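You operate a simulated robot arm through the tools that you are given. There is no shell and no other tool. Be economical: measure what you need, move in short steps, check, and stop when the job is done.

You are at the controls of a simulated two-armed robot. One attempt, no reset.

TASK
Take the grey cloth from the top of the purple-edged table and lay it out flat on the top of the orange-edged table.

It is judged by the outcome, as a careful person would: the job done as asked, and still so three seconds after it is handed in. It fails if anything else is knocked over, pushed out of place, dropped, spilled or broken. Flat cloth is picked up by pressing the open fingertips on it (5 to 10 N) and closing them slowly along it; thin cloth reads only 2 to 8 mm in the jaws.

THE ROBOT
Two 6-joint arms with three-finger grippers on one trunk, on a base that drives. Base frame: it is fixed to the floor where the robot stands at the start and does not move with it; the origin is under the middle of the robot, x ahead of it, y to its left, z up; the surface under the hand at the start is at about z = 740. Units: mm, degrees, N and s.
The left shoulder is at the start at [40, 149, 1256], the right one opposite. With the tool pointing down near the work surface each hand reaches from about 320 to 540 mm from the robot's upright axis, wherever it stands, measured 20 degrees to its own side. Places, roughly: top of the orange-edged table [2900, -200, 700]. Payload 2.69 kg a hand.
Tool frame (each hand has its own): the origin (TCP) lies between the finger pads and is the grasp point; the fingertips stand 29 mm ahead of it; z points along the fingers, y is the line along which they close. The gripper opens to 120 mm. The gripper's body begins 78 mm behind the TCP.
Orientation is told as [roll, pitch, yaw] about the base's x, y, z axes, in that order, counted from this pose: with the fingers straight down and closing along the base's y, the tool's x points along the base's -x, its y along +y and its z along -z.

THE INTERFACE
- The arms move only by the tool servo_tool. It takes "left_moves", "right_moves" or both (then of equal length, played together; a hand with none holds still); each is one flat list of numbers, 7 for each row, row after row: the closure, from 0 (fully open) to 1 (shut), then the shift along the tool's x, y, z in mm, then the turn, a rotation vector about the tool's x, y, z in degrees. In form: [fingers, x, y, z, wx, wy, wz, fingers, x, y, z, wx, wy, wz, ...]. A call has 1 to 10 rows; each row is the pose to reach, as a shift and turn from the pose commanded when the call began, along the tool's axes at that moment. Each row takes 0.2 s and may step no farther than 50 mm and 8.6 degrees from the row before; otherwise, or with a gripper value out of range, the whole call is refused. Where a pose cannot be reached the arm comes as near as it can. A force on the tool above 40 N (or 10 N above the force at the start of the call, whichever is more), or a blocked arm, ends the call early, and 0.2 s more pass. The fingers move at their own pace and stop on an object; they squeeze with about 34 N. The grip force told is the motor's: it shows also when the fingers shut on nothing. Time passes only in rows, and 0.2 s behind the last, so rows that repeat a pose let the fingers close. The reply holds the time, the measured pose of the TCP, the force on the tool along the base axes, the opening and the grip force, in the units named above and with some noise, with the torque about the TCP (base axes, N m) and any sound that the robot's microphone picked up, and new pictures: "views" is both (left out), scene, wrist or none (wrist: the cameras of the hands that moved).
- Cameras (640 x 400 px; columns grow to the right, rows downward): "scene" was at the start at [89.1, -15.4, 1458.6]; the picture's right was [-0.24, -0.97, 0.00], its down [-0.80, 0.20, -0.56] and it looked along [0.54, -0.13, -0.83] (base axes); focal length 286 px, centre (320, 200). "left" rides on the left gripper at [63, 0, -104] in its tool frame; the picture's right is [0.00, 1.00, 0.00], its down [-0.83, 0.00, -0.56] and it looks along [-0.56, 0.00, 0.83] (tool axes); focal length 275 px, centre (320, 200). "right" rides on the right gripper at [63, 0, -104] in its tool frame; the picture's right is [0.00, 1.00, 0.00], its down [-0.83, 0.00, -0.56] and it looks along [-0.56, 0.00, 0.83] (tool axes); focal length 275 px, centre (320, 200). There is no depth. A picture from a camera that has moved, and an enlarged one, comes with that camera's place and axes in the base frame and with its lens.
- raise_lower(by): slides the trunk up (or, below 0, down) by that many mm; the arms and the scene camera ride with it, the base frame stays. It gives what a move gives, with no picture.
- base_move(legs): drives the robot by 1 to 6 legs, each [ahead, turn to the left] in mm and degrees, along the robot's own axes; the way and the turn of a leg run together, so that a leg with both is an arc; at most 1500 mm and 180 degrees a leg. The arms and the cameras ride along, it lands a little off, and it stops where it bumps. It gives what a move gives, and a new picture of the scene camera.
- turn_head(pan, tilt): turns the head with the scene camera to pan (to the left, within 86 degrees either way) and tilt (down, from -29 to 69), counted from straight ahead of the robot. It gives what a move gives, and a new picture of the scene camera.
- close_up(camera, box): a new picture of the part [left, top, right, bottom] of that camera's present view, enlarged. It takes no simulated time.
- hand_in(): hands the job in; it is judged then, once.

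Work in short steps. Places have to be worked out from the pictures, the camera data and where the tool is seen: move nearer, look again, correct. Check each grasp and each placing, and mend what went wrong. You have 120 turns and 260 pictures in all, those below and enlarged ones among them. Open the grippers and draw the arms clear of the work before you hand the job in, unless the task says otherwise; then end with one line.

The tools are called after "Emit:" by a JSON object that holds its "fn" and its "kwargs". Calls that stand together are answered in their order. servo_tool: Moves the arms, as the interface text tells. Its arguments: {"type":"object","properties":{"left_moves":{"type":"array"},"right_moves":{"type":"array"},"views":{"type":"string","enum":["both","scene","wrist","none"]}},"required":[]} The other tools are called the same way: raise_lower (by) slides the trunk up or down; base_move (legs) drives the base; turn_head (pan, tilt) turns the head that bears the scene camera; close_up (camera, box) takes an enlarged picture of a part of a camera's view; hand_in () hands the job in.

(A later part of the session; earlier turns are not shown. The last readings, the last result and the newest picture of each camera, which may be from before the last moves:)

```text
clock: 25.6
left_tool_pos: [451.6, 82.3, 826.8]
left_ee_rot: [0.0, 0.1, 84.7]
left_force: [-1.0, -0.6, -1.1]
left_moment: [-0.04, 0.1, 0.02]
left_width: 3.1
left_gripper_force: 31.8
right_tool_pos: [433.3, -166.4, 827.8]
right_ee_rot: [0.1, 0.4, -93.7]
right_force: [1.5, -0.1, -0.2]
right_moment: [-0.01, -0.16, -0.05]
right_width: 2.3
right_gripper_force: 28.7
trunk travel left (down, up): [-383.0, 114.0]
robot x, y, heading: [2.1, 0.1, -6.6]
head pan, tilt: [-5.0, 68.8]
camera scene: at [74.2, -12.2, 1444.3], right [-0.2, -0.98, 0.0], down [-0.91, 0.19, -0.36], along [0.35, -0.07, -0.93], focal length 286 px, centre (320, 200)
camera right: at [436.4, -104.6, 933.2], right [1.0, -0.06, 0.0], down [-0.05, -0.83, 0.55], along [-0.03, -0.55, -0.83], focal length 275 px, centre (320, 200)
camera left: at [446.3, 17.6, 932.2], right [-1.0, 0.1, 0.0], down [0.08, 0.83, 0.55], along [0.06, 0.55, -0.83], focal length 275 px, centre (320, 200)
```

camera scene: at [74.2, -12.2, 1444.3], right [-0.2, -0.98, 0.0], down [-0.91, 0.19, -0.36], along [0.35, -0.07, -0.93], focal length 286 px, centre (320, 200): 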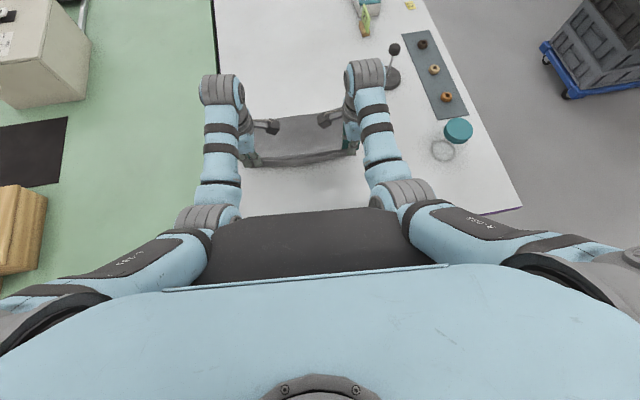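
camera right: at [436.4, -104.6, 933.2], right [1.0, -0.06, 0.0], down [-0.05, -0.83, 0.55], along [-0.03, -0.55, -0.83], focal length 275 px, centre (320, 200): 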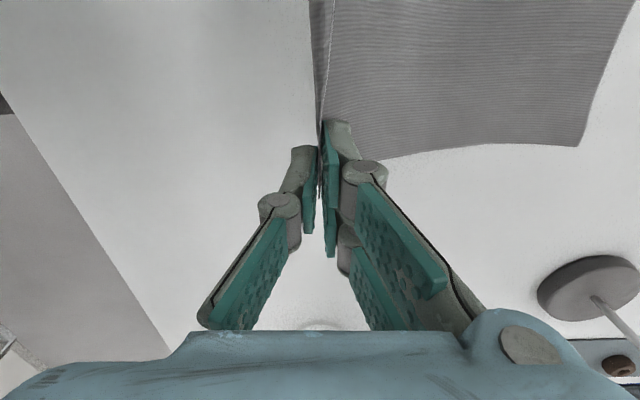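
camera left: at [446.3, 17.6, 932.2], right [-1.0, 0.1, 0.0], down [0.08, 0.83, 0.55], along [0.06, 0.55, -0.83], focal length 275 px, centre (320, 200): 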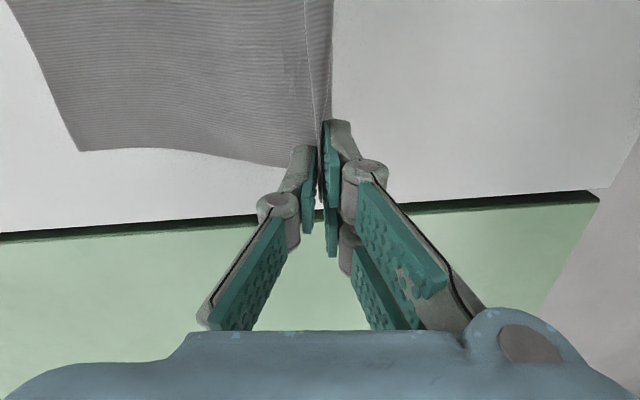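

The cloth is held evenly at both sides. I raise the trunk and then lift the hands further.

Emit:
{"fn": "raise_lower", "kwargs": {"by": 110}}

Emit:
{"fn": "servo_tool", "kwargs": {"left_moves": [1, 0, 0, -20, 0, 0, 0, 1, 0, 0, -40, 0, 0, 0, 1, 0, 0, -60, 0, 0, 0, 1, 0, 0, -80, 0, 0, 0, 1, 0, 0, -100, 0, 0, 0, 1, 0, 0, -120, 0, 0, 0, 1, 0, 0, -140, 0, 0, 0], "right_moves": [1, 0, 0, -20, 0, 0, 0, 1, 0, 0, -40, 0, 0, 0, 1, 0, 0, -60, 0, 0, 0, 1, 0, 0, -80, 0, 0, 0, 1, 0, 0, -100, 0, 0, 0, 1, 0, 0, -120, 0, 0, 0, 1, 0, 0, -140, 0, 0, 0], "views": "both"}}

```text
clock: 27.1
left_tool_pos: [450.7, 79.8, 937.7]
left_ee_rot: [0.0, 0.0, 84.8]
left_force: [0.9, 0.5, -1.3]
left_moment: [0.0, 0.17, -0.03]
left_width: 3.4
left_gripper_force: 36.8
right_tool_pos: [433.8, -167.8, 938.3]
right_ee_rot: [0.1, 0.4, -93.7]
right_force: [0.1, 0.3, -0.9]
right_moment: [0.0, -0.01, -0.01]
right_width: 2.6
right_gripper_force: 29.6
trunk travel left (down, up): [-493.0, 4.0]
robot x, y, heading: [2.8, -1.8, -6.8]
head pan, tilt: [-5.0, 68.8]
```

```text
clock: 28.6
left_tool_pos: [489.5, 60.9, 1031.5]
left_ee_rot: [0.0, 0.1, 84.8]
left_force: [0.5, -0.5, -0.6]
left_moment: [0.04, 0.12, 0.02]
left_width: 3.1
left_gripper_force: 30.1
left hand out of reach, approached as far as the arm can: row 4, 5, 6, 7
right_tool_pos: [471.5, -160.1, 1043.9]
right_ee_rot: [0.0, 0.3, -93.7]
right_force: [2.5, 1.1, 2.1]
right_moment: [-0.04, 0.24, -0.01]
right_width: 2.0
right_gripper_force: 32.6
right hand out of reach, approached as far as the arm can: row 4, 5, 6, 7
trunk travel left (down, up): [-493.0, 4.0]
robot x, y, heading: [3.7, 3.3, -6.8]
head pan, tilt: [-5.0, 68.8]
camera scene: at [74.6, -12.3, 1554.4], right [-0.2, -0.98, 0.0], down [-0.91, 0.19, -0.36], along [0.35, -0.07, -0.93], focal length 286 px, centre (320, 200)
camera right: at [474.7, -98.3, 1149.2], right [1.0, -0.06, 0.0], down [-0.05, -0.83, 0.55], along [-0.03, -0.55, -0.83], focal length 275 px, centre (320, 200)
camera left: at [484.2, -2.6, 1136.6], right [-1.0, 0.1, 0.0], down [0.08, 0.83, 0.55], along [0.05, 0.55, -0.83], focal length 275 px, centre (320, 200)
```

scene: 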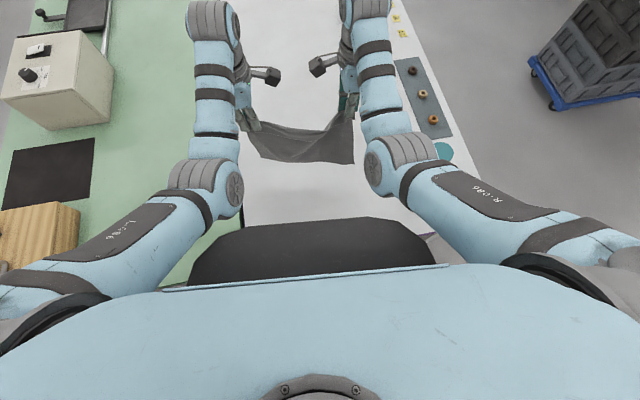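
right: 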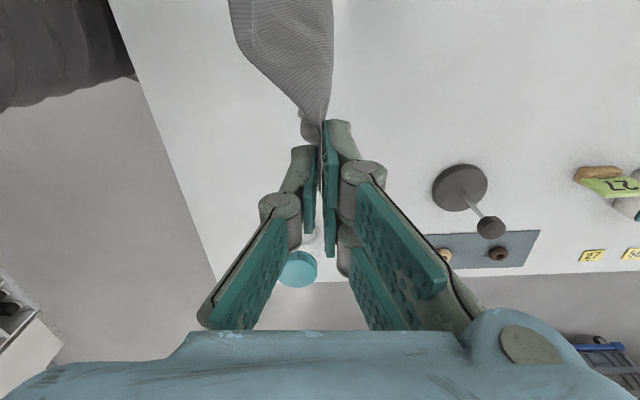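
left: 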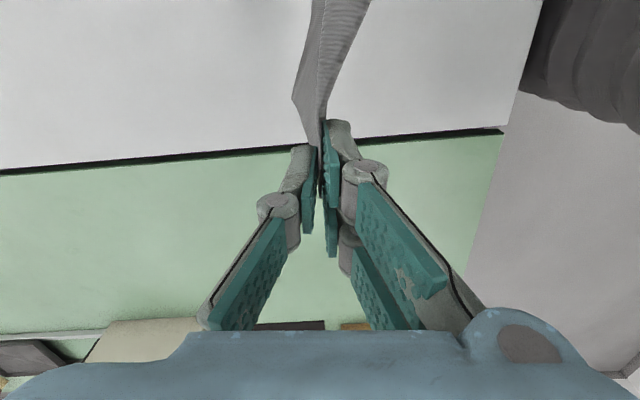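

The cloth hangs free between the hands with its lower edge about at table height or just above. I back straight away from the table and look.

Emit:
{"fn": "base_move", "kwargs": {"legs": [[-520, 0]]}}

```text
clock: 31.7
left_tool_pos: [-22.5, 123.7, 1031.0]
left_ee_rot: [0.0, 0.2, 85.1]
left_force: [2.7, 1.5, -4.7]
left_moment: [0.02, 0.19, 0.0]
left_width: 3.3
left_gripper_force: 36.2
right_tool_pos: [-39.0, -99.8, 1042.6]
right_ee_rot: [-0.1, 0.5, -93.5]
right_force: [-3.4, 0.5, 0.8]
right_moment: [-0.01, -0.08, -0.02]
right_width: 1.5
right_gripper_force: 29.5
trunk travel left (down, up): [-493.0, 4.0]
robot x, y, heading: [-512.4, 60.8, -6.3]
head pan, tilt: [-5.0, 68.8]
camera scene: at [-435.6, 47.0, 1554.2], right [-0.2, -0.98, 0.0], down [-0.91, 0.18, -0.36], along [0.35, -0.07, -0.93], focal length 286 px, centre (320, 200)
```

scene: 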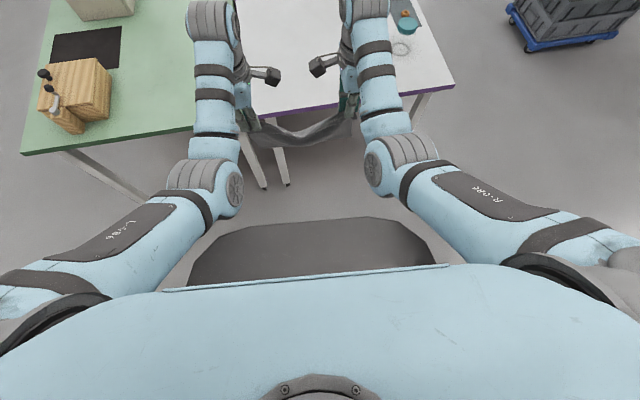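

The cloth is clear of the table and still held. I turn right to face the aisle side, with the head looking forward.

Emit:
{"fn": "base_move", "kwargs": {"legs": [[0, -83.7]]}}

Emit:
{"fn": "turn_head", "kwargs": {"pan": 0, "tilt": 30}}

```text
clock: 35.6
left_tool_pos: [-392.5, -419.0, 1031.5]
left_ee_rot: [-0.1, 0.1, 1.7]
left_force: [-0.2, -2.0, 0.1]
left_moment: [0.18, -0.01, -0.02]
left_width: 2.9
left_gripper_force: 29.8
right_tool_pos: [-614.5, -428.2, 1044.2]
right_ee_rot: [-0.1, 0.4, -176.7]
right_force: [0.0, -1.3, -0.9]
right_moment: [-0.07, -0.02, 0.02]
right_width: 2.0
right_gripper_force: 31.7
trunk travel left (down, up): [-493.0, 4.0]
robot x, y, heading: [-513.5, 62.4, -89.7]
head pan, tilt: [-5.0, 68.8]
camera scene: at [-517.0, -15.1, 1554.4], right [-1.0, 0.08, 0.0], down [0.08, 0.93, -0.36], along [-0.03, -0.36, -0.93], focal length 286 px, centre (320, 200)
```

scene: 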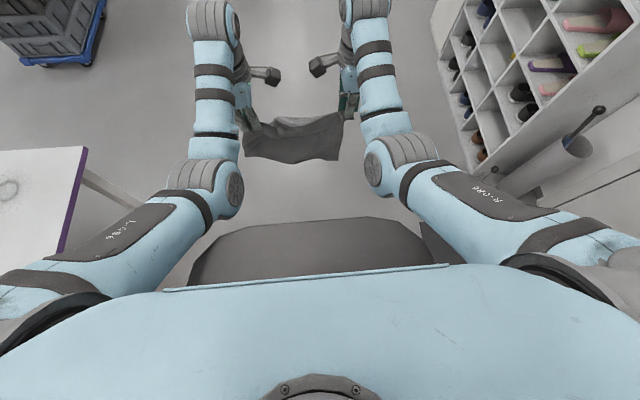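

```text
clock: 36.7
left_tool_pos: [-392.8, -417.9, 1032.0]
left_ee_rot: [-0.2, 0.1, 1.7]
left_force: [0.6, 1.2, 3.1]
left_moment: [1.17, 0.05, 0.03]
left_width: 1.8
left_gripper_force: 29.1
right_tool_pos: [-615.0, -427.0, 1044.4]
right_ee_rot: [0.0, 0.5, -176.7]
right_force: [-0.7, 0.6, -0.3]
right_moment: [-0.01, -0.01, -0.02]
right_width: 2.4
right_gripper_force: 31.7
trunk travel left (down, up): [-493.0, 4.0]
robot x, y, heading: [-515.1, 61.5, -89.7]
head pan, tilt: [0.0, 30.0]
camera scene: at [-512.5, -49.5, 1605.8], right [-1.0, -0.01, 0.0], down [0.0, 0.5, -0.87], along [0.0, -0.87, -0.5], focal length 286 px, centre (320, 200)
```

scene: 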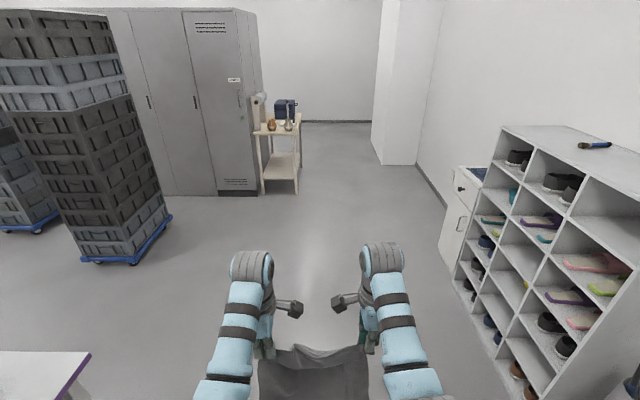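

The way is clear: shoe shelf about 1 m to the right, crates ahead-left at x≳900. I drive forward 1240 mm to y≈-1180.

Emit:
{"fn": "base_move", "kwargs": {"legs": [[1240, 0]]}}

```text
clock: 42.9
left_tool_pos: [-403.5, -1658.4, 1031.2]
left_ee_rot: [-0.1, 0.2, 0.7]
left_force: [0.3, -2.4, 2.3]
left_moment: [1.17, 0.0, -0.1]
left_width: 1.6
left_gripper_force: 29.2
right_tool_pos: [-625.6, -1665.1, 1044.2]
right_ee_rot: [0.0, 0.4, -177.5]
right_force: [0.1, -0.8, -0.2]
right_moment: [0.02, 0.01, 0.04]
right_width: 1.7
right_gripper_force: 31.3
trunk travel left (down, up): [-493.0, 4.0]
robot x, y, heading: [-513.6, -1177.0, -90.2]
head pan, tilt: [0.0, 30.0]
camera scene: at [-516.8, -1288.2, 1606.0], right [-1.0, 0.01, 0.0], down [0.01, 0.5, -0.87], along [-0.01, -0.87, -0.5], focal length 286 px, centre (320, 200)
```

scene: 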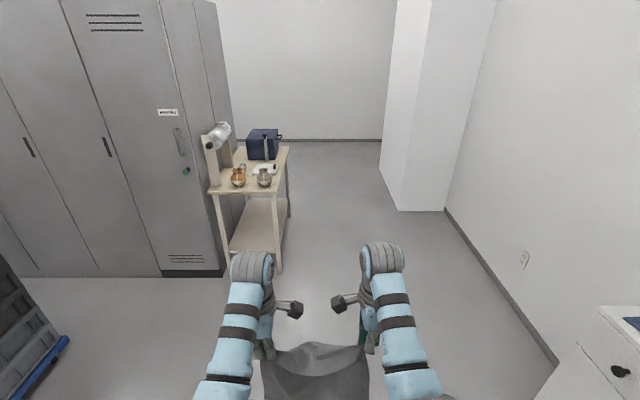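

Still held. Now I turn left 90° to face along the aisle.

Emit:
{"fn": "base_move", "kwargs": {"legs": [[0, 90.2]]}}

```text
clock: 47.2
left_tool_pos: [-35.3, -1067.2, 1031.2]
left_ee_rot: [0.0, 0.0, 90.9]
left_force: [-0.2, 0.0, 0.0]
left_moment: [0.04, -0.01, 0.02]
left_width: 2.8
left_gripper_force: 35.3
right_tool_pos: [-29.8, -1288.9, 1043.0]
right_ee_rot: [0.0, 0.4, -87.5]
right_force: [0.7, 0.5, -0.7]
right_moment: [0.02, -0.01, -0.03]
right_width: 2.2
right_gripper_force: 31.5
trunk travel left (down, up): [-493.0, 4.0]
robot x, y, heading: [-520.2, -1180.1, -0.4]
head pan, tilt: [0.0, 30.0]
camera scene: at [-405.4, -1180.7, 1605.9], right [-0.01, -1.0, 0.0], down [-0.5, 0.0, -0.87], along [0.87, -0.01, -0.5], focal length 286 px, centre (320, 200)
```

scene: 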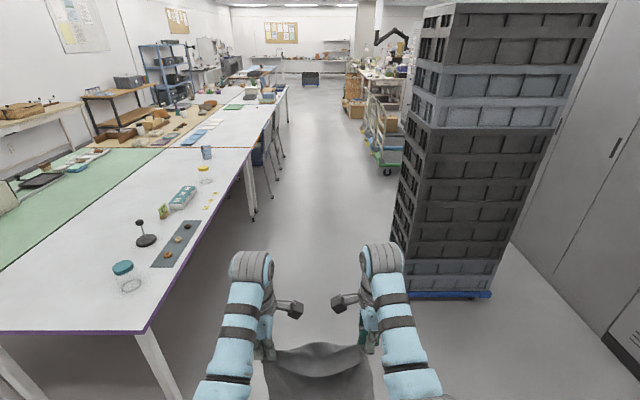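

The aisle is open, but there are chairs at the next table's side. I zoom in on that part to plan where to stand.

Emit:
{"fn": "close_up", "kwargs": {"camera": "scene", "box": [140, 60, 340, 220]}}

```text
2.50 times, centred on (240, 140) of scene
camera zoom: at [-405.4, -1180.7, 1605.9], right [-0.01, -1.0, 0.0], down [-0.5, 0.0, -0.87], along [0.87, -0.01, -0.5], focal length 715 px, centre (520, 350)
```

zoom: 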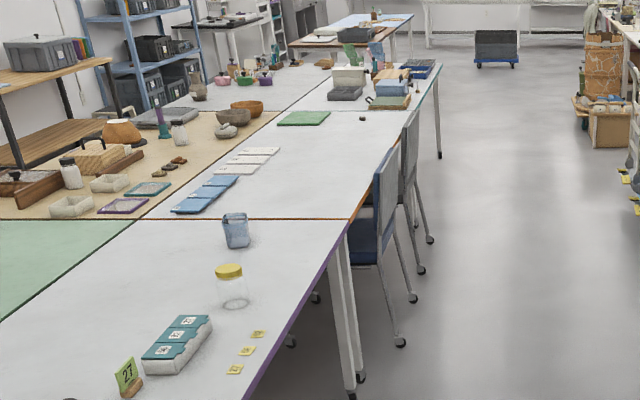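

The orange-edged top is empty near its close end (x≈2100–2500, y≈-560…-150), with blue trays beyond y≈-70; a chair's legs start near x≈2480. I drive up the aisle to x≈1600 first and look again.

Emit:
{"fn": "base_move", "kwargs": {"legs": [[1400, 0], [700, 0]]}}

Emit:
{"fn": "turn_head", "kwargs": {"pan": 40, "tilt": 40}}

```text
clock: 57.5
left_tool_pos: [2052.0, -1109.9, 1032.5]
left_ee_rot: [-0.1, 0.1, 90.2]
left_force: [1.1, -0.1, 0.4]
left_moment: [0.01, -0.06, 0.01]
left_width: 2.4
left_gripper_force: 34.0
right_tool_pos: [2054.2, -1332.3, 1044.6]
right_ee_rot: [0.0, 0.5, -88.2]
right_force: [1.0, 0.3, 1.4]
right_moment: [-0.01, 0.08, -0.02]
right_width: 1.5
right_gripper_force: 30.2
trunk travel left (down, up): [-493.0, 4.0]
robot x, y, heading: [1571.1, -1215.1, -1.1]
head pan, tilt: [0.0, 30.0]
camera scene: at [1678.7, -1218.8, 1606.0], right [-0.02, -1.0, 0.0], down [-0.5, 0.01, -0.87], along [0.87, -0.02, -0.5], focal length 286 px, centre (320, 200)
```

scene: 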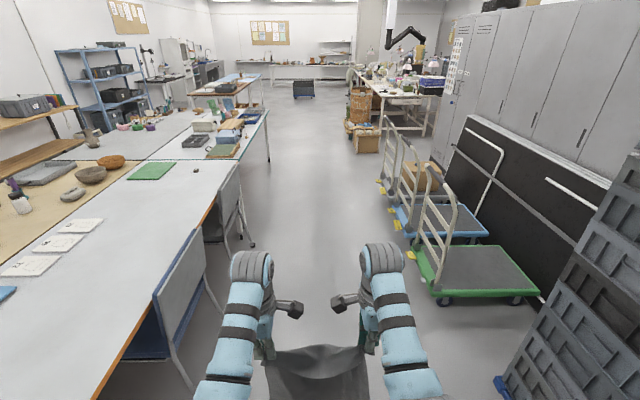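

```text
clock: 58.6
left_tool_pos: [2051.9, -1110.9, 1031.0]
left_ee_rot: [0.0, 0.2, 90.2]
left_force: [-0.7, -3.1, -3.1]
left_moment: [0.04, 1.28, -0.03]
left_width: 1.1
left_gripper_force: 28.2
right_tool_pos: [2054.7, -1333.0, 1043.2]
right_ee_rot: [0.0, 0.4, -88.2]
right_force: [0.3, -0.2, 1.4]
right_moment: [-0.01, -0.04, -0.06]
right_width: 1.4
right_gripper_force: 28.8
trunk travel left (down, up): [-493.0, 4.0]
robot x, y, heading: [1571.3, -1216.4, -1.0]
head pan, tilt: [40.0, 40.0]
camera scene: at [1656.3, -1163.9, 1590.6], right [0.63, -0.78, 0.0], down [-0.5, -0.4, -0.77], along [0.6, 0.48, -0.64], focal length 286 px, centre (320, 200)
```

scene: 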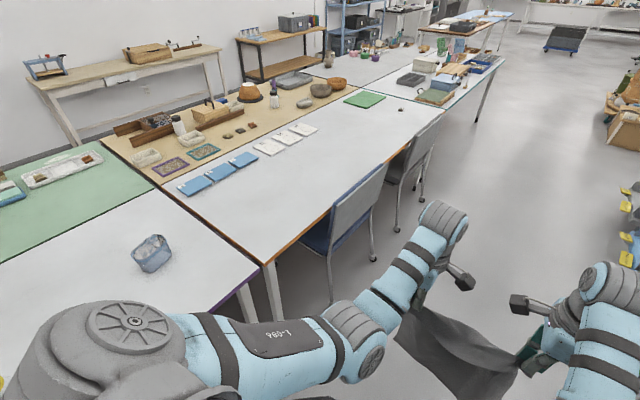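

The orange-edged top starts at x≈2065 with its side edge at y≈-580; its trays and cards are at y>0, and the chair's nearest leg is at about [2458,-620]. I'll stand near [2145,-800] facing ~73° so the base keeps clear of the chair; first I drive to about [2028,-1182].

Emit:
{"fn": "base_move", "kwargs": {"legs": [[0, 5.3], [458, 0], [0, 68.7]]}}

Emit:
{"fn": "turn_head", "kwargs": {"pan": 0, "tilt": 45}}

```text
clock: 64.8
left_tool_pos: [2068.9, -692.3, 1031.3]
left_ee_rot: [0.0, 0.1, 162.9]
left_force: [0.2, -1.2, -1.1]
left_moment: [-0.08, 0.0, 0.02]
left_width: 2.7
left_gripper_force: 33.3
right_tool_pos: [2280.5, -755.1, 1044.2]
right_ee_rot: [0.0, 0.4, -15.4]
right_force: [0.0, 1.0, 0.4]
right_moment: [0.12, 0.02, -0.03]
right_width: 1.7
right_gripper_force: 30.1
trunk travel left (down, up): [-493.0, 4.0]
robot x, y, heading: [2027.9, -1181.5, 71.3]
head pan, tilt: [40.0, 40.0]
camera scene: at [2002.7, -1084.9, 1590.5], right [0.93, 0.37, 0.0], down [0.24, -0.6, -0.77], along [-0.28, 0.71, -0.64], focal length 286 px, centre (320, 200)
```

scene: 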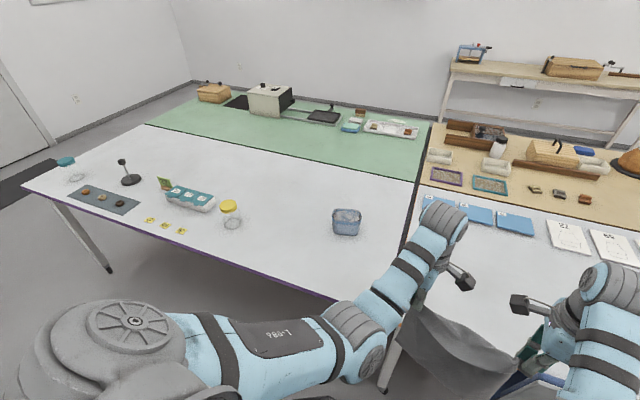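

```text
clock: 65.9
left_tool_pos: [2068.5, -691.8, 1031.7]
left_ee_rot: [0.0, 0.1, 163.0]
left_force: [0.5, 0.2, -0.2]
left_moment: [0.07, -0.03, -0.01]
left_width: 1.4
left_gripper_force: 29.3
right_tool_pos: [2279.6, -755.1, 1043.9]
right_ee_rot: [0.0, 0.3, -15.5]
right_force: [0.8, 1.6, -0.7]
right_moment: [0.06, -0.04, -0.02]
right_width: 1.9
right_gripper_force: 30.8
trunk travel left (down, up): [-493.0, 4.0]
robot x, y, heading: [2027.2, -1187.1, 71.7]
head pan, tilt: [0.0, 45.0]
camera scene: at [2058.9, -1086.8, 1583.2], right [0.95, -0.31, 0.0], down [-0.22, -0.67, -0.71], along [0.22, 0.67, -0.71], focal length 286 px, centre (320, 200)
```

scene: 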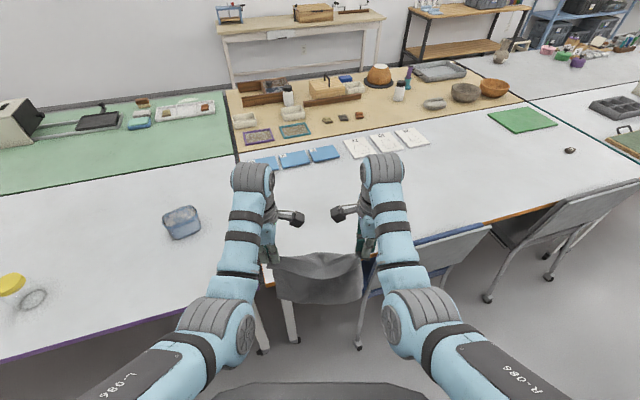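

Seam legs and the chair's foot (≈[2420,-655]) limit how close the base may come, so I need long reach. I test the reach here: hands forward to about 620 mm, tilting the fingers forward 30°, still at z≈1040.

Emit:
{"fn": "servo_tool", "kwargs": {"left_moves": [1, 0, -36, 8, 6, 0, 0, 1, 0, -72, 16, 12, 0, 0, 1, 0, -108, 24, 18, 0, 0, 1, 0, -144, 32, 24, 0, 0, 1, 0, -180, 40, 30, 0, 0, 1, 0, -180, 40, 30, 0, 0], "right_moves": [1, 0, 36, 8, -6, 0, 0, 1, 0, 72, 16, -12, 0, 0, 1, 0, 108, 24, -18, 0, 0, 1, 0, 144, 32, -24, 0, 0, 1, 0, 180, 40, -30, 0, 0, 1, 0, 180, 40, -30, 0, 0], "views": "scene"}}

```text
clock: 67.3
left_tool_pos: [2113.4, -532.3, 995.7]
left_ee_rot: [-30.1, 0.1, 163.0]
left_force: [1.0, 1.1, 0.6]
left_moment: [0.07, -0.02, -0.02]
left_width: 1.4
left_gripper_force: 29.6
left hand out of reach, approached as far as the arm can: row 5, 6
right_tool_pos: [2327.6, -604.7, 1009.8]
right_ee_rot: [30.1, 0.4, -15.3]
right_force: [-0.5, -2.9, -0.1]
right_moment: [0.13, 0.0, 0.0]
right_width: 2.4
right_gripper_force: 30.0
right hand out of reach, approached as far as the arm can: row 5, 6
trunk travel left (down, up): [-493.0, 4.0]
robot x, y, heading: [2025.0, -1183.5, 71.7]
head pan, tilt: [0.0, 45.0]
camera scene: at [2058.7, -1087.9, 1583.3], right [0.95, -0.32, 0.0], down [-0.22, -0.67, -0.71], along [0.22, 0.67, -0.71], focal length 286 px, centre (320, 200)
```

scene: 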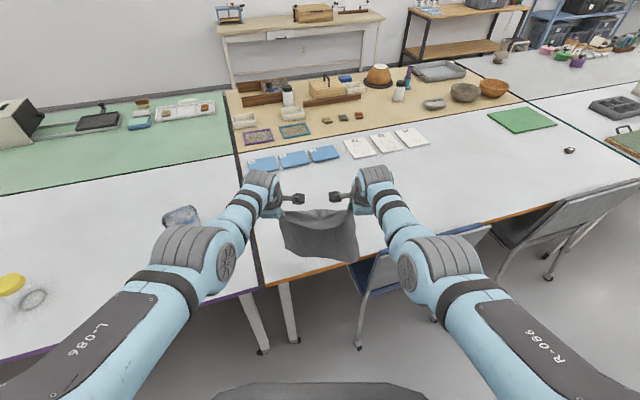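

Reach is good: fwd ≈646 mm at z≈1000. Before driving in I check the clearance of cloth and right hand to the chair back.

Emit:
{"fn": "close_up", "kwargs": {"camera": "scene", "box": [230, 160, 510, 360]}}

```text
2.00 times, centred on (370, 260) of scene
camera zoom: at [2058.7, -1087.9, 1583.3], right [0.95, -0.32, 0.0], down [-0.22, -0.67, -0.71], along [0.22, 0.67, -0.71], focal length 572 px, centre (220, 80)
```

zoom: 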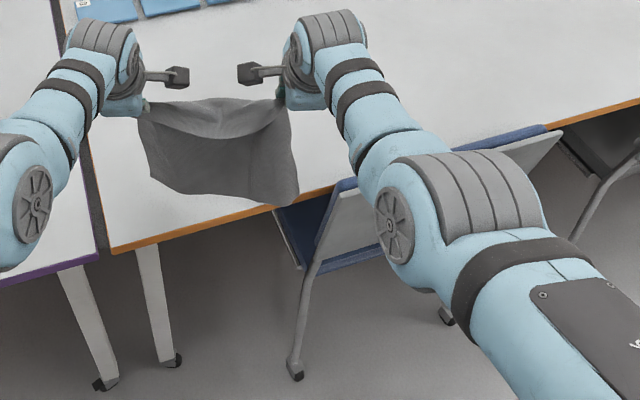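

The chair back starts at x≈2425 and tops out near z≈775, well clear of cloth and arms. I drive forward in two checked steps; first 200 mm.

Emit:
{"fn": "base_move", "kwargs": {"legs": [[200, 1]]}}

```text
clock: 68.9
left_tool_pos: [2162.0, -344.4, 999.4]
left_ee_rot: [-30.3, 0.1, 164.1]
left_force: [0.5, -0.3, 0.2]
left_moment: [0.01, -0.03, 0.01]
left_width: 2.7
left_gripper_force: 29.6
right_tool_pos: [2377.0, -411.7, 1010.9]
right_ee_rot: [30.3, 0.3, -14.3]
right_force: [-0.7, -3.1, 1.7]
right_moment: [0.19, -0.05, -0.05]
right_width: 1.8
right_gripper_force: 32.0
trunk travel left (down, up): [-493.0, 4.0]
robot x, y, heading: [2090.4, -994.3, 72.8]
head pan, tilt: [0.0, 45.0]
camera scene: at [2116.6, -902.2, 1583.7], right [0.95, -0.3, 0.0], down [-0.21, -0.67, -0.71], along [0.21, 0.68, -0.7], focal length 286 px, centre (320, 200)
```

scene: 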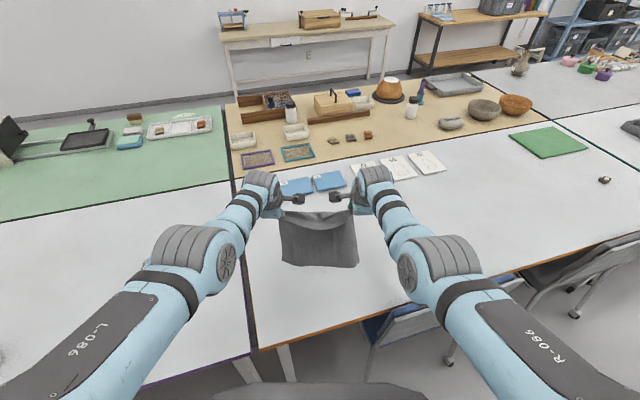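

All clear; forward another 110 mm.

Emit:
{"fn": "base_move", "kwargs": {"legs": [[110, 0]]}}

```text
clock: 70.0
left_tool_pos: [2194.3, -241.8, 1002.5]
left_ee_rot: [-30.7, 0.3, 164.1]
left_force: [0.3, -1.0, 0.6]
left_moment: [0.11, -0.06, -0.03]
left_width: 2.4
left_gripper_force: 29.4
right_tool_pos: [2406.9, -309.5, 1014.8]
right_ee_rot: [30.6, 0.5, -14.3]
right_force: [-0.1, 1.1, 1.0]
right_moment: [-0.15, 0.03, -0.02]
right_width: 2.4
right_gripper_force: 32.7
trunk travel left (down, up): [-493.0, 4.0]
robot x, y, heading: [2123.4, -887.9, 72.6]
head pan, tilt: [0.0, 45.0]
camera scene: at [2147.7, -802.4, 1583.9], right [0.95, -0.3, 0.0], down [-0.21, -0.67, -0.71], along [0.21, 0.68, -0.7], focal length 286 px, centre (320, 200)
```

scene: 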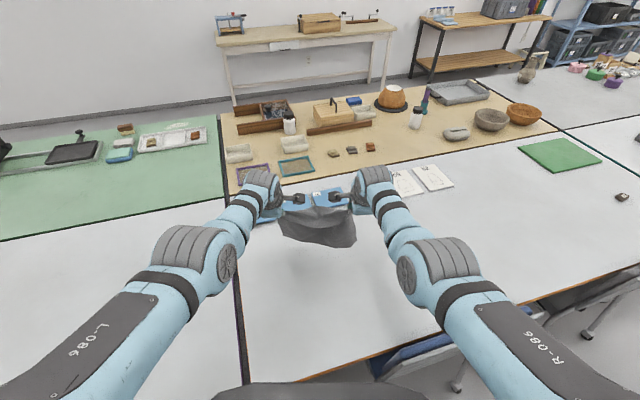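

The cloth hangs over the free area, hands centred near [2300,-276]. I lower the trunk 45 mm so its lower edge comes close to the top, and look from the side of the wrists.

Emit:
{"fn": "raise_lower", "kwargs": {"by": -45}}

Emit:
{"fn": "turn_head", "kwargs": {"pan": 0, "tilt": 60}}

```text
clock: 70.9
left_tool_pos: [2196.5, -237.0, 952.9]
left_ee_rot: [-30.2, 0.1, 164.1]
left_force: [-0.3, -0.8, 0.8]
left_moment: [0.02, -0.01, -0.02]
left_width: 3.0
left_gripper_force: 29.2
right_tool_pos: [2408.9, -304.8, 966.3]
right_ee_rot: [30.3, 0.4, -14.3]
right_force: [0.7, 0.5, 0.5]
right_moment: [0.06, -0.02, 0.01]
right_width: 2.2
right_gripper_force: 30.2
trunk travel left (down, up): [-448.0, 49.0]
robot x, y, heading: [2122.1, -891.0, 72.8]
head pan, tilt: [0.0, 45.0]
```

```text
clock: 71.7
left_tool_pos: [2197.8, -234.5, 952.5]
left_ee_rot: [-30.1, 0.2, 164.2]
left_force: [-0.5, -2.8, -0.6]
left_moment: [0.03, 0.01, 0.01]
left_width: 0.7
left_gripper_force: 28.4
right_tool_pos: [2408.7, -303.4, 965.9]
right_ee_rot: [30.1, 0.4, -14.3]
right_force: [0.4, 1.9, 0.2]
right_moment: [-0.04, -0.01, 0.02]
right_width: 2.6
right_gripper_force: 31.9
trunk travel left (down, up): [-448.0, 49.0]
robot x, y, heading: [2123.4, -888.9, 72.9]
head pan, tilt: [0.0, 60.0]
camera scene: at [2146.7, -805.6, 1519.7], right [0.95, -0.3, 0.0], down [-0.26, -0.83, -0.5], along [0.15, 0.48, -0.87], focal length 286 px, centre (320, 200)
```

scene: 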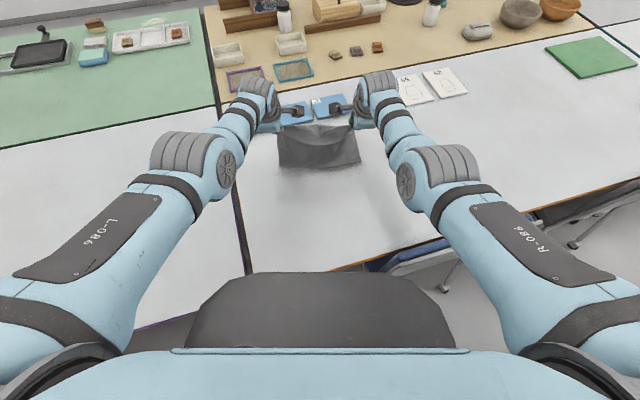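

The lower edge is around z≈743 by triangulation. I lower another 38 mm so that it almost touches.

Emit:
{"fn": "raise_lower", "kwargs": {"by": -38}}

Emit:
{"fn": "close_up", "kwargs": {"camera": "scene", "box": [220, 60, 420, 200]}}

```text
clock: 72.5
left_tool_pos: [2197.4, -235.6, 914.2]
left_ee_rot: [-30.2, 0.1, 164.1]
left_force: [0.8, 0.0, -0.1]
left_moment: [0.02, -0.04, 0.01]
left_width: 2.5
left_gripper_force: 34.5
right_tool_pos: [2409.8, -304.5, 927.7]
right_ee_rot: [30.2, 0.4, -14.4]
right_force: [0.6, 0.4, 1.0]
right_moment: [0.15, 0.0, -0.06]
right_width: 1.6
right_gripper_force: 31.9
trunk travel left (down, up): [-410.0, 87.0]
robot x, y, heading: [2121.6, -891.2, 72.8]
head pan, tilt: [0.0, 60.0]
```

```text
2.86 times, centred on (320, 130) of scene
camera zoom: at [2146.8, -805.4, 1480.8], right [0.95, -0.3, 0.0], down [-0.26, -0.83, -0.5], along [0.15, 0.48, -0.87], focal length 817 px, centre (320, 400)
```

zoom: 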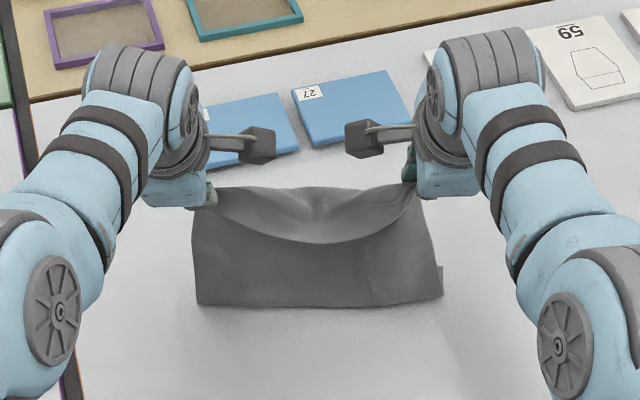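

The lower edge is practically on the table top with the hands about 190 mm above. Now I draw the hands back and down together, unwinding the tilt, to start laying the cloth from its far edge.

Emit:
{"fn": "servo_tool", "kwargs": {"left_moves": [1, 0, 33, 27, 0, 0, 0, 1, 0, 61.4, 38.4, -5, 0, 0, 1, 0, 91.1, 39.8, -10, 0, 0, 1, 0, 119.7, 39.4, -15, 0, 0, 1, 0, 119.7, 39.4, -15, 0, 0], "right_moves": [1, 0, -33, 27, 0, 0, 0, 1, 0, -61.4, 38.4, 5, 0, 0, 1, 0, -91.1, 39.8, 10, 0, 0, 1, 0, -119.7, 39.4, 15, 0, 0, 1, 0, -119.7, 39.4, 15, 0, 0], "views": "both"}}

```text
clock: 73.7
left_tool_pos: [2173.2, -317.0, 820.7]
left_ee_rot: [-15.2, 0.3, 164.3]
left_force: [0.6, -0.7, -0.8]
left_moment: [0.0, 0.0, 0.0]
left_width: 2.6
left_gripper_force: 29.7
left hand out of reach, approached as far as the arm can: row 2, 3
right_tool_pos: [2387.2, -383.3, 832.4]
right_ee_rot: [15.0, 0.5, -14.3]
right_force: [1.1, 0.8, 0.2]
right_moment: [0.07, 0.0, 0.01]
right_width: 2.9
right_gripper_force: 32.6
trunk travel left (down, up): [-410.0, 87.0]
robot x, y, heading: [2127.6, -895.6, 72.7]
head pan, tilt: [0.0, 60.0]
camera scene: at [2146.6, -805.5, 1481.1], right [0.95, -0.3, 0.0], down [-0.26, -0.83, -0.5], along [0.15, 0.48, -0.87], focal length 286 px, centre (320, 200)
camera right: at [2319.9, -395.2, 933.0], right [0.24, 0.94, 0.26], down [0.77, -0.34, 0.53], along [0.59, 0.08, -0.81], focal length 275 px, centre (320, 200)
camera left: at [2227.0, -362.2, 923.4], right [-0.27, -0.93, -0.26], down [-0.84, 0.09, 0.54], along [-0.47, 0.36, -0.8], focal length 275 px, centre (320, 200)
```

scene: 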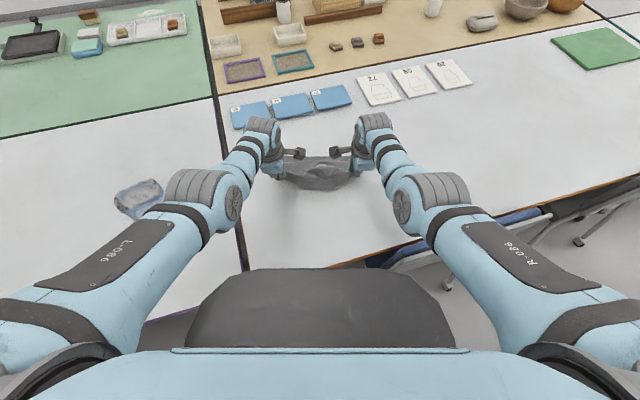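
right: 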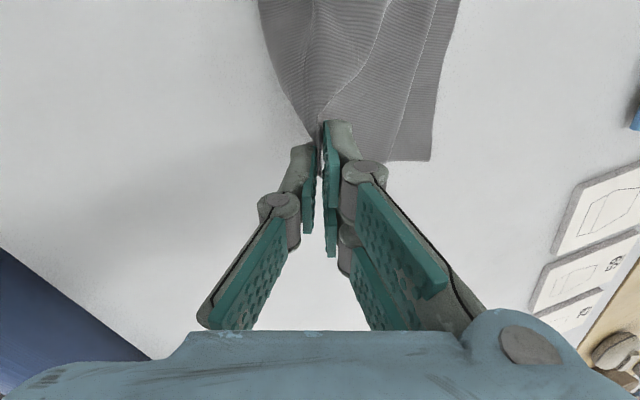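
left: 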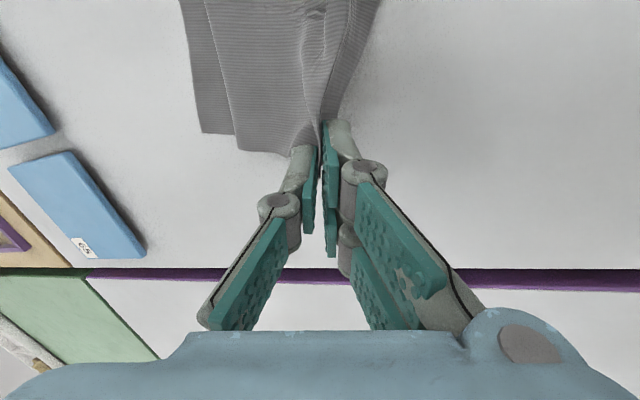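

The hands are at fwd≈566, z≈825; the cloth's far part rests on the top with slack. I continue drawing back 135 mm while sinking 50 mm and spreading the hands 12 mm each, to pull it taut.

Emit:
{"fn": "servo_tool", "kwargs": {"left_moves": [1, -4, 30.3, -2.9, -3, 0, 0, 1, -8, 61.1, -3.9, -6, 0, 0, 1, -12, 92.6, -2.1, -9, 0, 0, 1, -12, 120.2, 4, -12, 0, 0, 1, -12, 143.4, 13.3, -15, 0, 0, 1, -12, 143.4, 13.3, -15, 0, 0], "right_moves": [1, -4, -30.3, -2.9, 3, 0, 0, 1, -8, -61.1, -3.9, 6, 0, 0, 1, -12, -92.6, -2.1, 9, 0, 0, 1, -12, -120.2, 4, 12, 0, 0, 1, -12, -143.4, 13.3, 15, 0, 0, 1, -12, -143.4, 13.3, 15, 0, 0], "views": "both"}}

```text
clock: 75.1
left_tool_pos: [2128.0, -443.5, 770.9]
left_ee_rot: [-0.2, 0.2, 164.1]
left_force: [-1.2, -2.4, 1.9]
left_moment: [0.31, -0.13, 0.03]
left_width: 1.1
left_gripper_force: 28.7
right_tool_pos: [2367.3, -519.0, 782.1]
right_ee_rot: [0.0, 0.4, -14.3]
right_force: [0.3, 0.6, -0.6]
right_moment: [-0.01, 0.01, 0.0]
right_width: 2.5
right_gripper_force: 32.8
trunk travel left (down, up): [-410.0, 87.0]
robot x, y, heading: [2122.1, -890.2, 72.6]
head pan, tilt: [0.0, 60.0]
camera scene: at [2146.8, -805.5, 1481.1], right [0.95, -0.3, 0.0], down [-0.26, -0.83, -0.5], along [0.15, 0.48, -0.87], focal length 286 px, centre (320, 200)
camera right: at [2305.4, -504.1, 887.0], right [0.24, 0.97, 0.0], down [0.81, -0.2, 0.55], along [0.53, -0.13, -0.83], focal length 275 px, centre (320, 200)
camera left: at [2188.2, -462.2, 876.3], right [-0.28, -0.96, 0.0], down [-0.8, 0.23, 0.55], along [-0.53, 0.16, -0.83], focal length 275 px, centre (320, 200)
```

scene: 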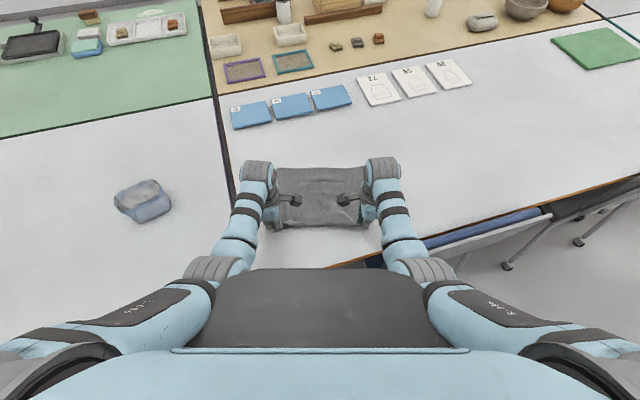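
right: 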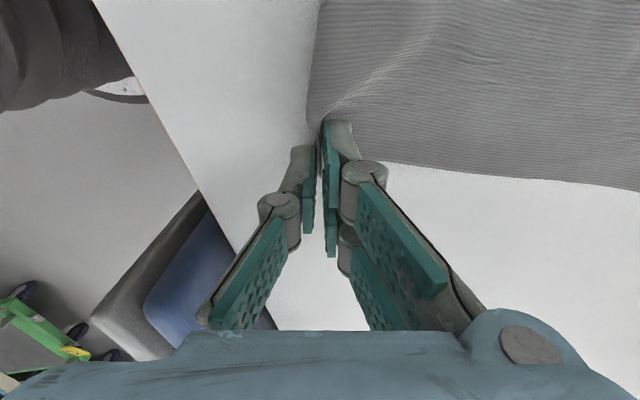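
left: 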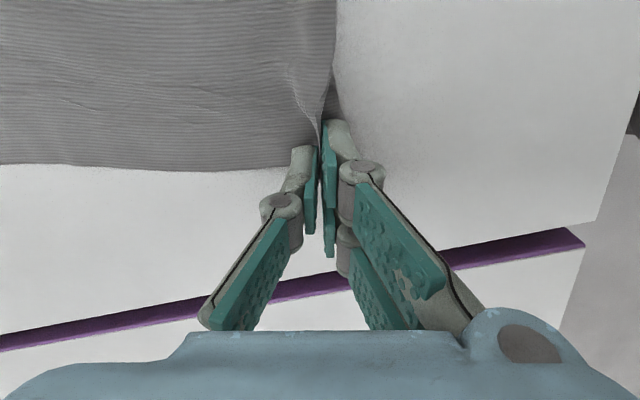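

The cloth is laid out nearly flat; only the gripped edge is still raised. I lower both hands to just above the top (z≈737), drawing back 6 mm to keep tension.

Emit:
{"fn": "servo_tool", "kwargs": {"left_moves": [1, 0, 2, 11, 0, 0, 0, 1, 0, 4, 22, 0, 0, 0, 1, 0, 6, 33, 0, 0, 0, 1, 0, 6, 33, 0, 0, 0], "right_moves": [1, 0, -2, 15, 0, 0, 0, 1, 0, -4, 30, 0, 0, 0, 1, 0, -6, 44, 0, 0, 0, 1, 0, -6, 44, 0, 0, 0], "views": "both"}}

```text
clock: 75.5
left_tool_pos: [2128.5, -440.3, 767.5]
left_ee_rot: [-1.0, 0.1, 164.1]
left_force: [0.1, 0.4, 12.6]
left_moment: [0.2, -0.17, 0.05]
left_width: 1.0
left_gripper_force: 29.9
right_tool_pos: [2366.7, -522.0, 771.2]
right_ee_rot: [0.3, 0.4, -14.3]
right_force: [-0.3, 0.3, 3.1]
right_moment: [-0.06, 0.01, 0.01]
right_width: 1.8
right_gripper_force: 31.5
trunk travel left (down, up): [-410.0, 87.0]
robot x, y, heading: [2115.4, -893.8, 72.7]
head pan, tilt: [0.0, 60.0]
stopped in row 2 (left hand): the force on the tool passed its limit at 58 N (the readings are from after the stop); the commanded pose is now the measured one
camera scene: at [2146.3, -809.2, 1481.3], right [0.95, -0.3, 0.0], down [-0.26, -0.83, -0.5], along [0.15, 0.48, -0.86], focal length 286 px, centre (320, 200)
camera right: at [2304.7, -506.9, 876.6], right [0.24, 0.97, 0.01], down [0.81, -0.21, 0.55], along [0.53, -0.13, -0.84], focal length 275 px, centre (320, 200)
camera left: at [2188.6, -461.2, 872.7], right [-0.28, -0.96, -0.02], down [-0.8, 0.22, 0.55], along [-0.53, 0.17, -0.83], focal length 275 px, centre (320, 200)
```

scene: 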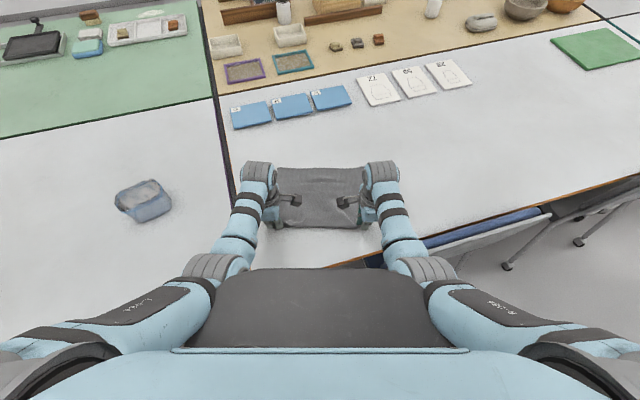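
right: 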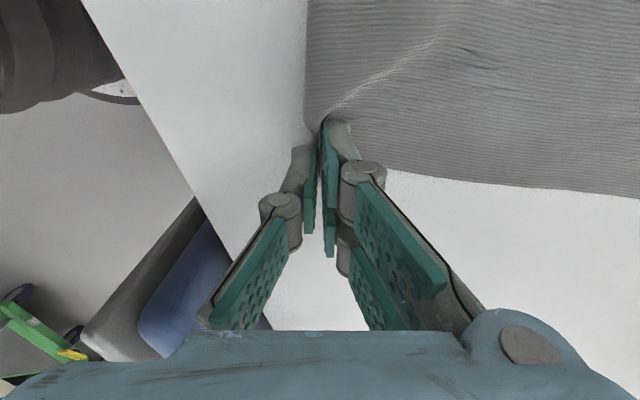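
left: 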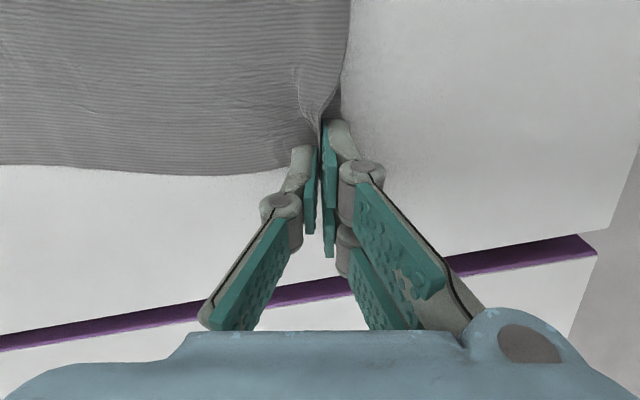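

The left tips touched: this top is in fact at about z≈739 too. I ease the left up 1 mm, bring the right down to near contact, pull back 5 mm for tension, then open slowly.

Emit:
{"fn": "servo_tool", "kwargs": {"left_moves": [1, 0, 0, -1.5, 0, 0, 0, 1, -3, 5, -1.5, 0, 0, 0, 1, -3, 5, -1.5, 0, 0, 0, 0.9, -3, 5, -1.5, 0, 0, 0, 0.8, -3, 5, -1.5, 0, 0, 0, 0.7, -3, 5, -1.5, 0, 0, 0, 0.7, -3, 5, -1.5, 0, 0, 0], "right_moves": [1, 0, 0, 1, 0, 0, 0, 1, -3, -5, 1, 0, 0, 0, 1, -3, -5, 1, 0, 0, 0, 0.9, -3, -5, 1, 0, 0, 0, 0.8, -3, -5, 1, 0, 0, 0, 0.7, -3, -5, 1, 0, 0, 0, 0.7, -3, -5, 1, 0, 0, 0], "views": "wrist"}}

```text
clock: 77.1
left_tool_pos: [2123.8, -445.4, 769.5]
left_ee_rot: [-1.0, 0.2, 164.1]
left_force: [0.4, 4.1, 12.4]
left_moment: [-0.1, 0.02, -0.04]
left_width: 33.8
left_gripper_force: 0.1
right_tool_pos: [2367.6, -526.0, 770.5]
right_ee_rot: [0.3, 0.5, -14.4]
right_force: [0.4, -0.6, 0.1]
right_moment: [0.05, -0.02, 0.0]
right_width: 36.0
right_gripper_force: 0.1
trunk travel left (down, up): [-410.0, 87.0]
robot x, y, heading: [2119.7, -889.1, 72.7]
head pan, tilt: [0.0, 60.0]
camera right: at [2306.2, -512.3, 875.4], right [0.24, 0.97, 0.0], down [0.81, -0.2, 0.55], along [0.53, -0.13, -0.84], focal length 275 px, centre (320, 200)
camera left: at [2183.9, -465.4, 873.5], right [-0.28, -0.96, -0.02], down [-0.8, 0.22, 0.55], along [-0.53, 0.17, -0.83], focal length 275 px, centre (320, 200)
```

right: 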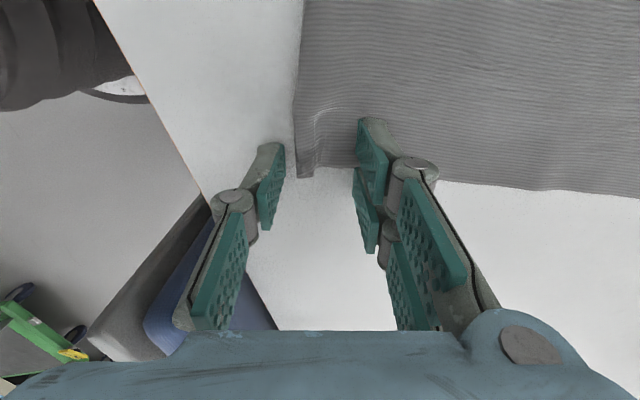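
left: 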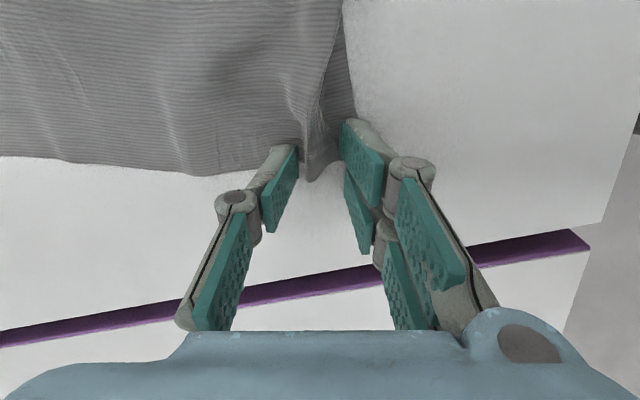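

Both are released; a little fold remains at the left corner. I raise both hands straight up and open, then inspect.

Emit:
{"fn": "servo_tool", "kwargs": {"left_moves": [0.6, 0, 0, -10, 0, 0, 0, 0.5, 0, 0, -50, 0, 0, 0, 0.5, 0, 0, -95, 0, 0, 0, 0.5, 0, 0, -95, 0, 0, 0], "right_moves": [0.6, 0, 0, -10, 0, 0, 0, 0.5, 0, 0, -50, 0, 0, 0, 0.5, 0, 0, -95, 0, 0, 0, 0.5, 0, 0, -95, 0, 0, 0], "views": "both"}}

Emit:
{"fn": "close_up", "kwargs": {"camera": "scene", "box": [220, 140, 420, 270]}}

```text
clock: 78.1
left_tool_pos: [2123.7, -443.7, 861.2]
left_ee_rot: [-0.7, 0.2, 164.0]
left_force: [0.1, -0.8, -0.9]
left_moment: [-0.01, -0.04, 0.01]
left_width: 60.1
left_gripper_force: 0.1
right_tool_pos: [2368.6, -524.2, 866.4]
right_ee_rot: [0.0, 0.4, -14.3]
right_force: [0.0, -0.8, -0.2]
right_moment: [0.01, 0.01, 0.0]
right_width: 60.1
right_gripper_force: 0.1
trunk travel left (down, up): [-410.0, 87.0]
robot x, y, heading: [2118.2, -891.0, 72.9]
head pan, tilt: [0.0, 60.0]
camera scene: at [2146.8, -804.9, 1481.0], right [0.95, -0.3, 0.0], down [-0.26, -0.83, -0.5], along [0.15, 0.48, -0.87], focal length 286 px, centre (320, 200)
camera right: at [2307.4, -510.1, 971.4], right [0.24, 0.97, 0.0], down [0.81, -0.2, 0.55], along [0.54, -0.13, -0.83], focal length 275 px, centre (320, 200)
camera left: at [2183.6, -463.9, 967.1], right [-0.28, -0.96, -0.01], down [-0.8, 0.23, 0.55], along [-0.53, 0.16, -0.83], focal length 275 px, centre (320, 200)
```

scene: 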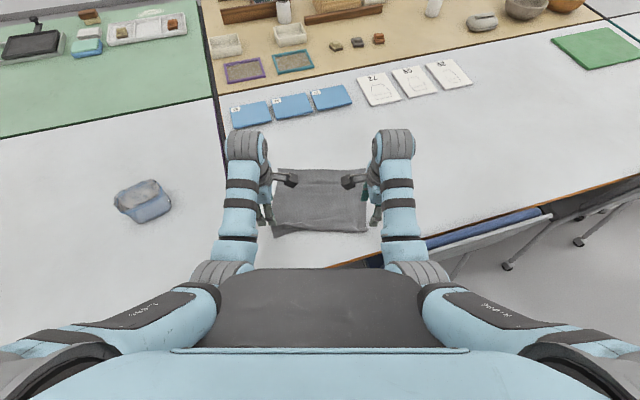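
right: 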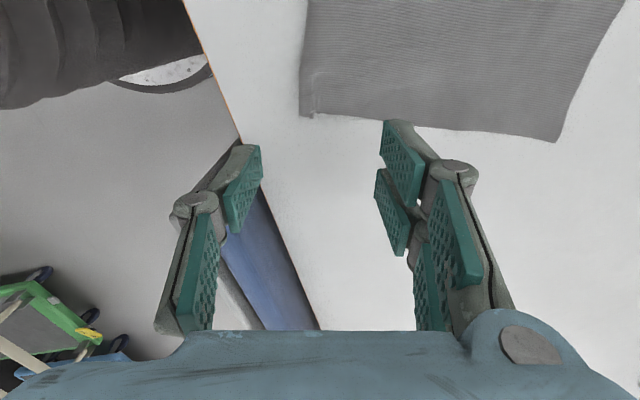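
left: 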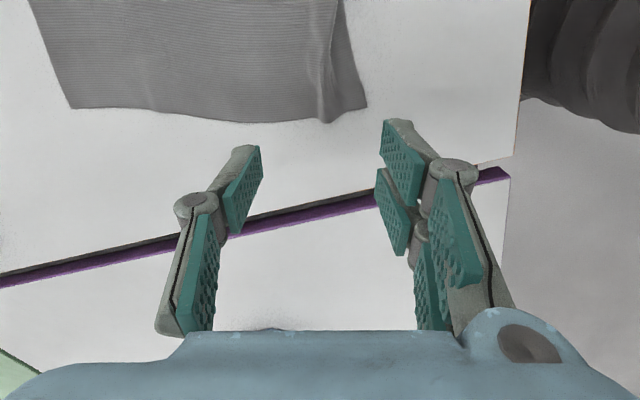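

```text
3.08 times, centred on (320, 205) of scene
camera zoom: at [2146.8, -804.9, 1481.0], right [0.95, -0.3, 0.0], down [-0.26, -0.83, -0.5], along [0.15, 0.48, -0.87], focal length 880 px, centre (320, 185)
```

zoom: 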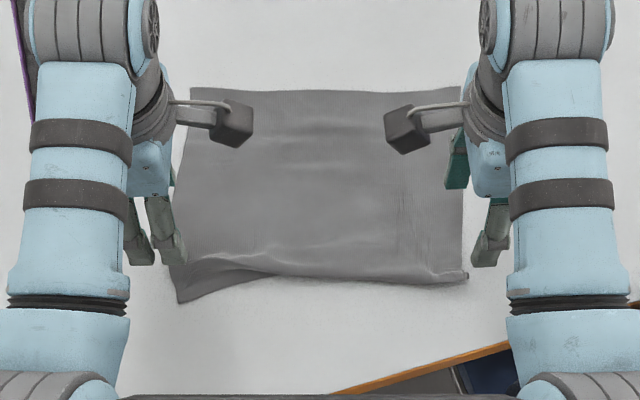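

The cloth is mostly flat, but there's a ridge along the near edge, and its right part looks folded. I zoom in with the wrist cameras.

Emit:
{"fn": "close_up", "kwargs": {"camera": "right", "box": [260, 0, 480, 150]}}

Emit:
{"fn": "close_up", "kwargs": {"camera": "left", "box": [200, 0, 420, 150]}}

```text
2.67 times, centred on (370, 75) of right
camera zoom: at [2307.4, -510.1, 971.4], right [0.24, 0.97, 0.0], down [0.81, -0.2, 0.55], along [0.54, -0.13, -0.83], focal length 734 px, centre (187, 533)
```

zoom: 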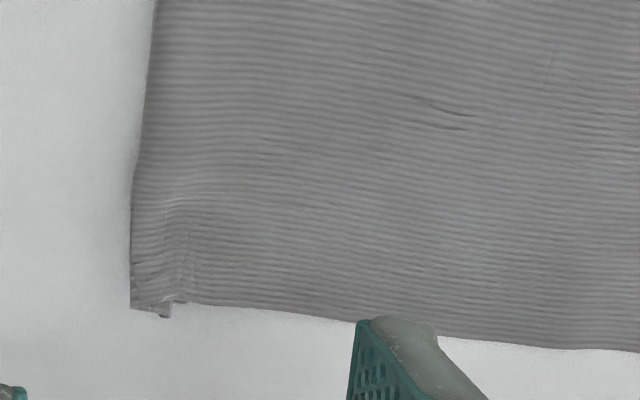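

```text
2.67 times, centred on (310, 75) of left
camera zoom: at [2183.6, -463.9, 967.1], right [-0.28, -0.96, -0.01], down [-0.8, 0.23, 0.55], along [-0.53, 0.16, -0.83], focal length 734 px, centre (347, 533)
```

zoom: 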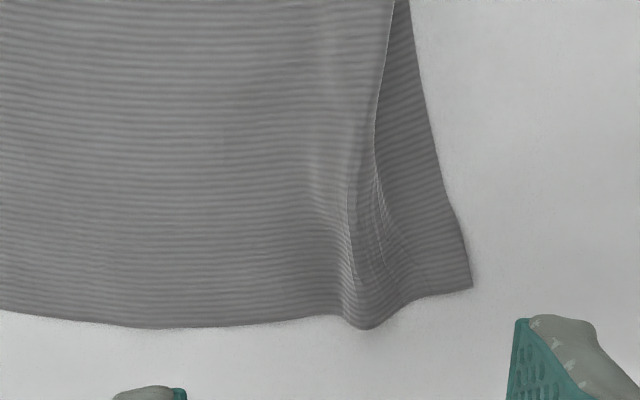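

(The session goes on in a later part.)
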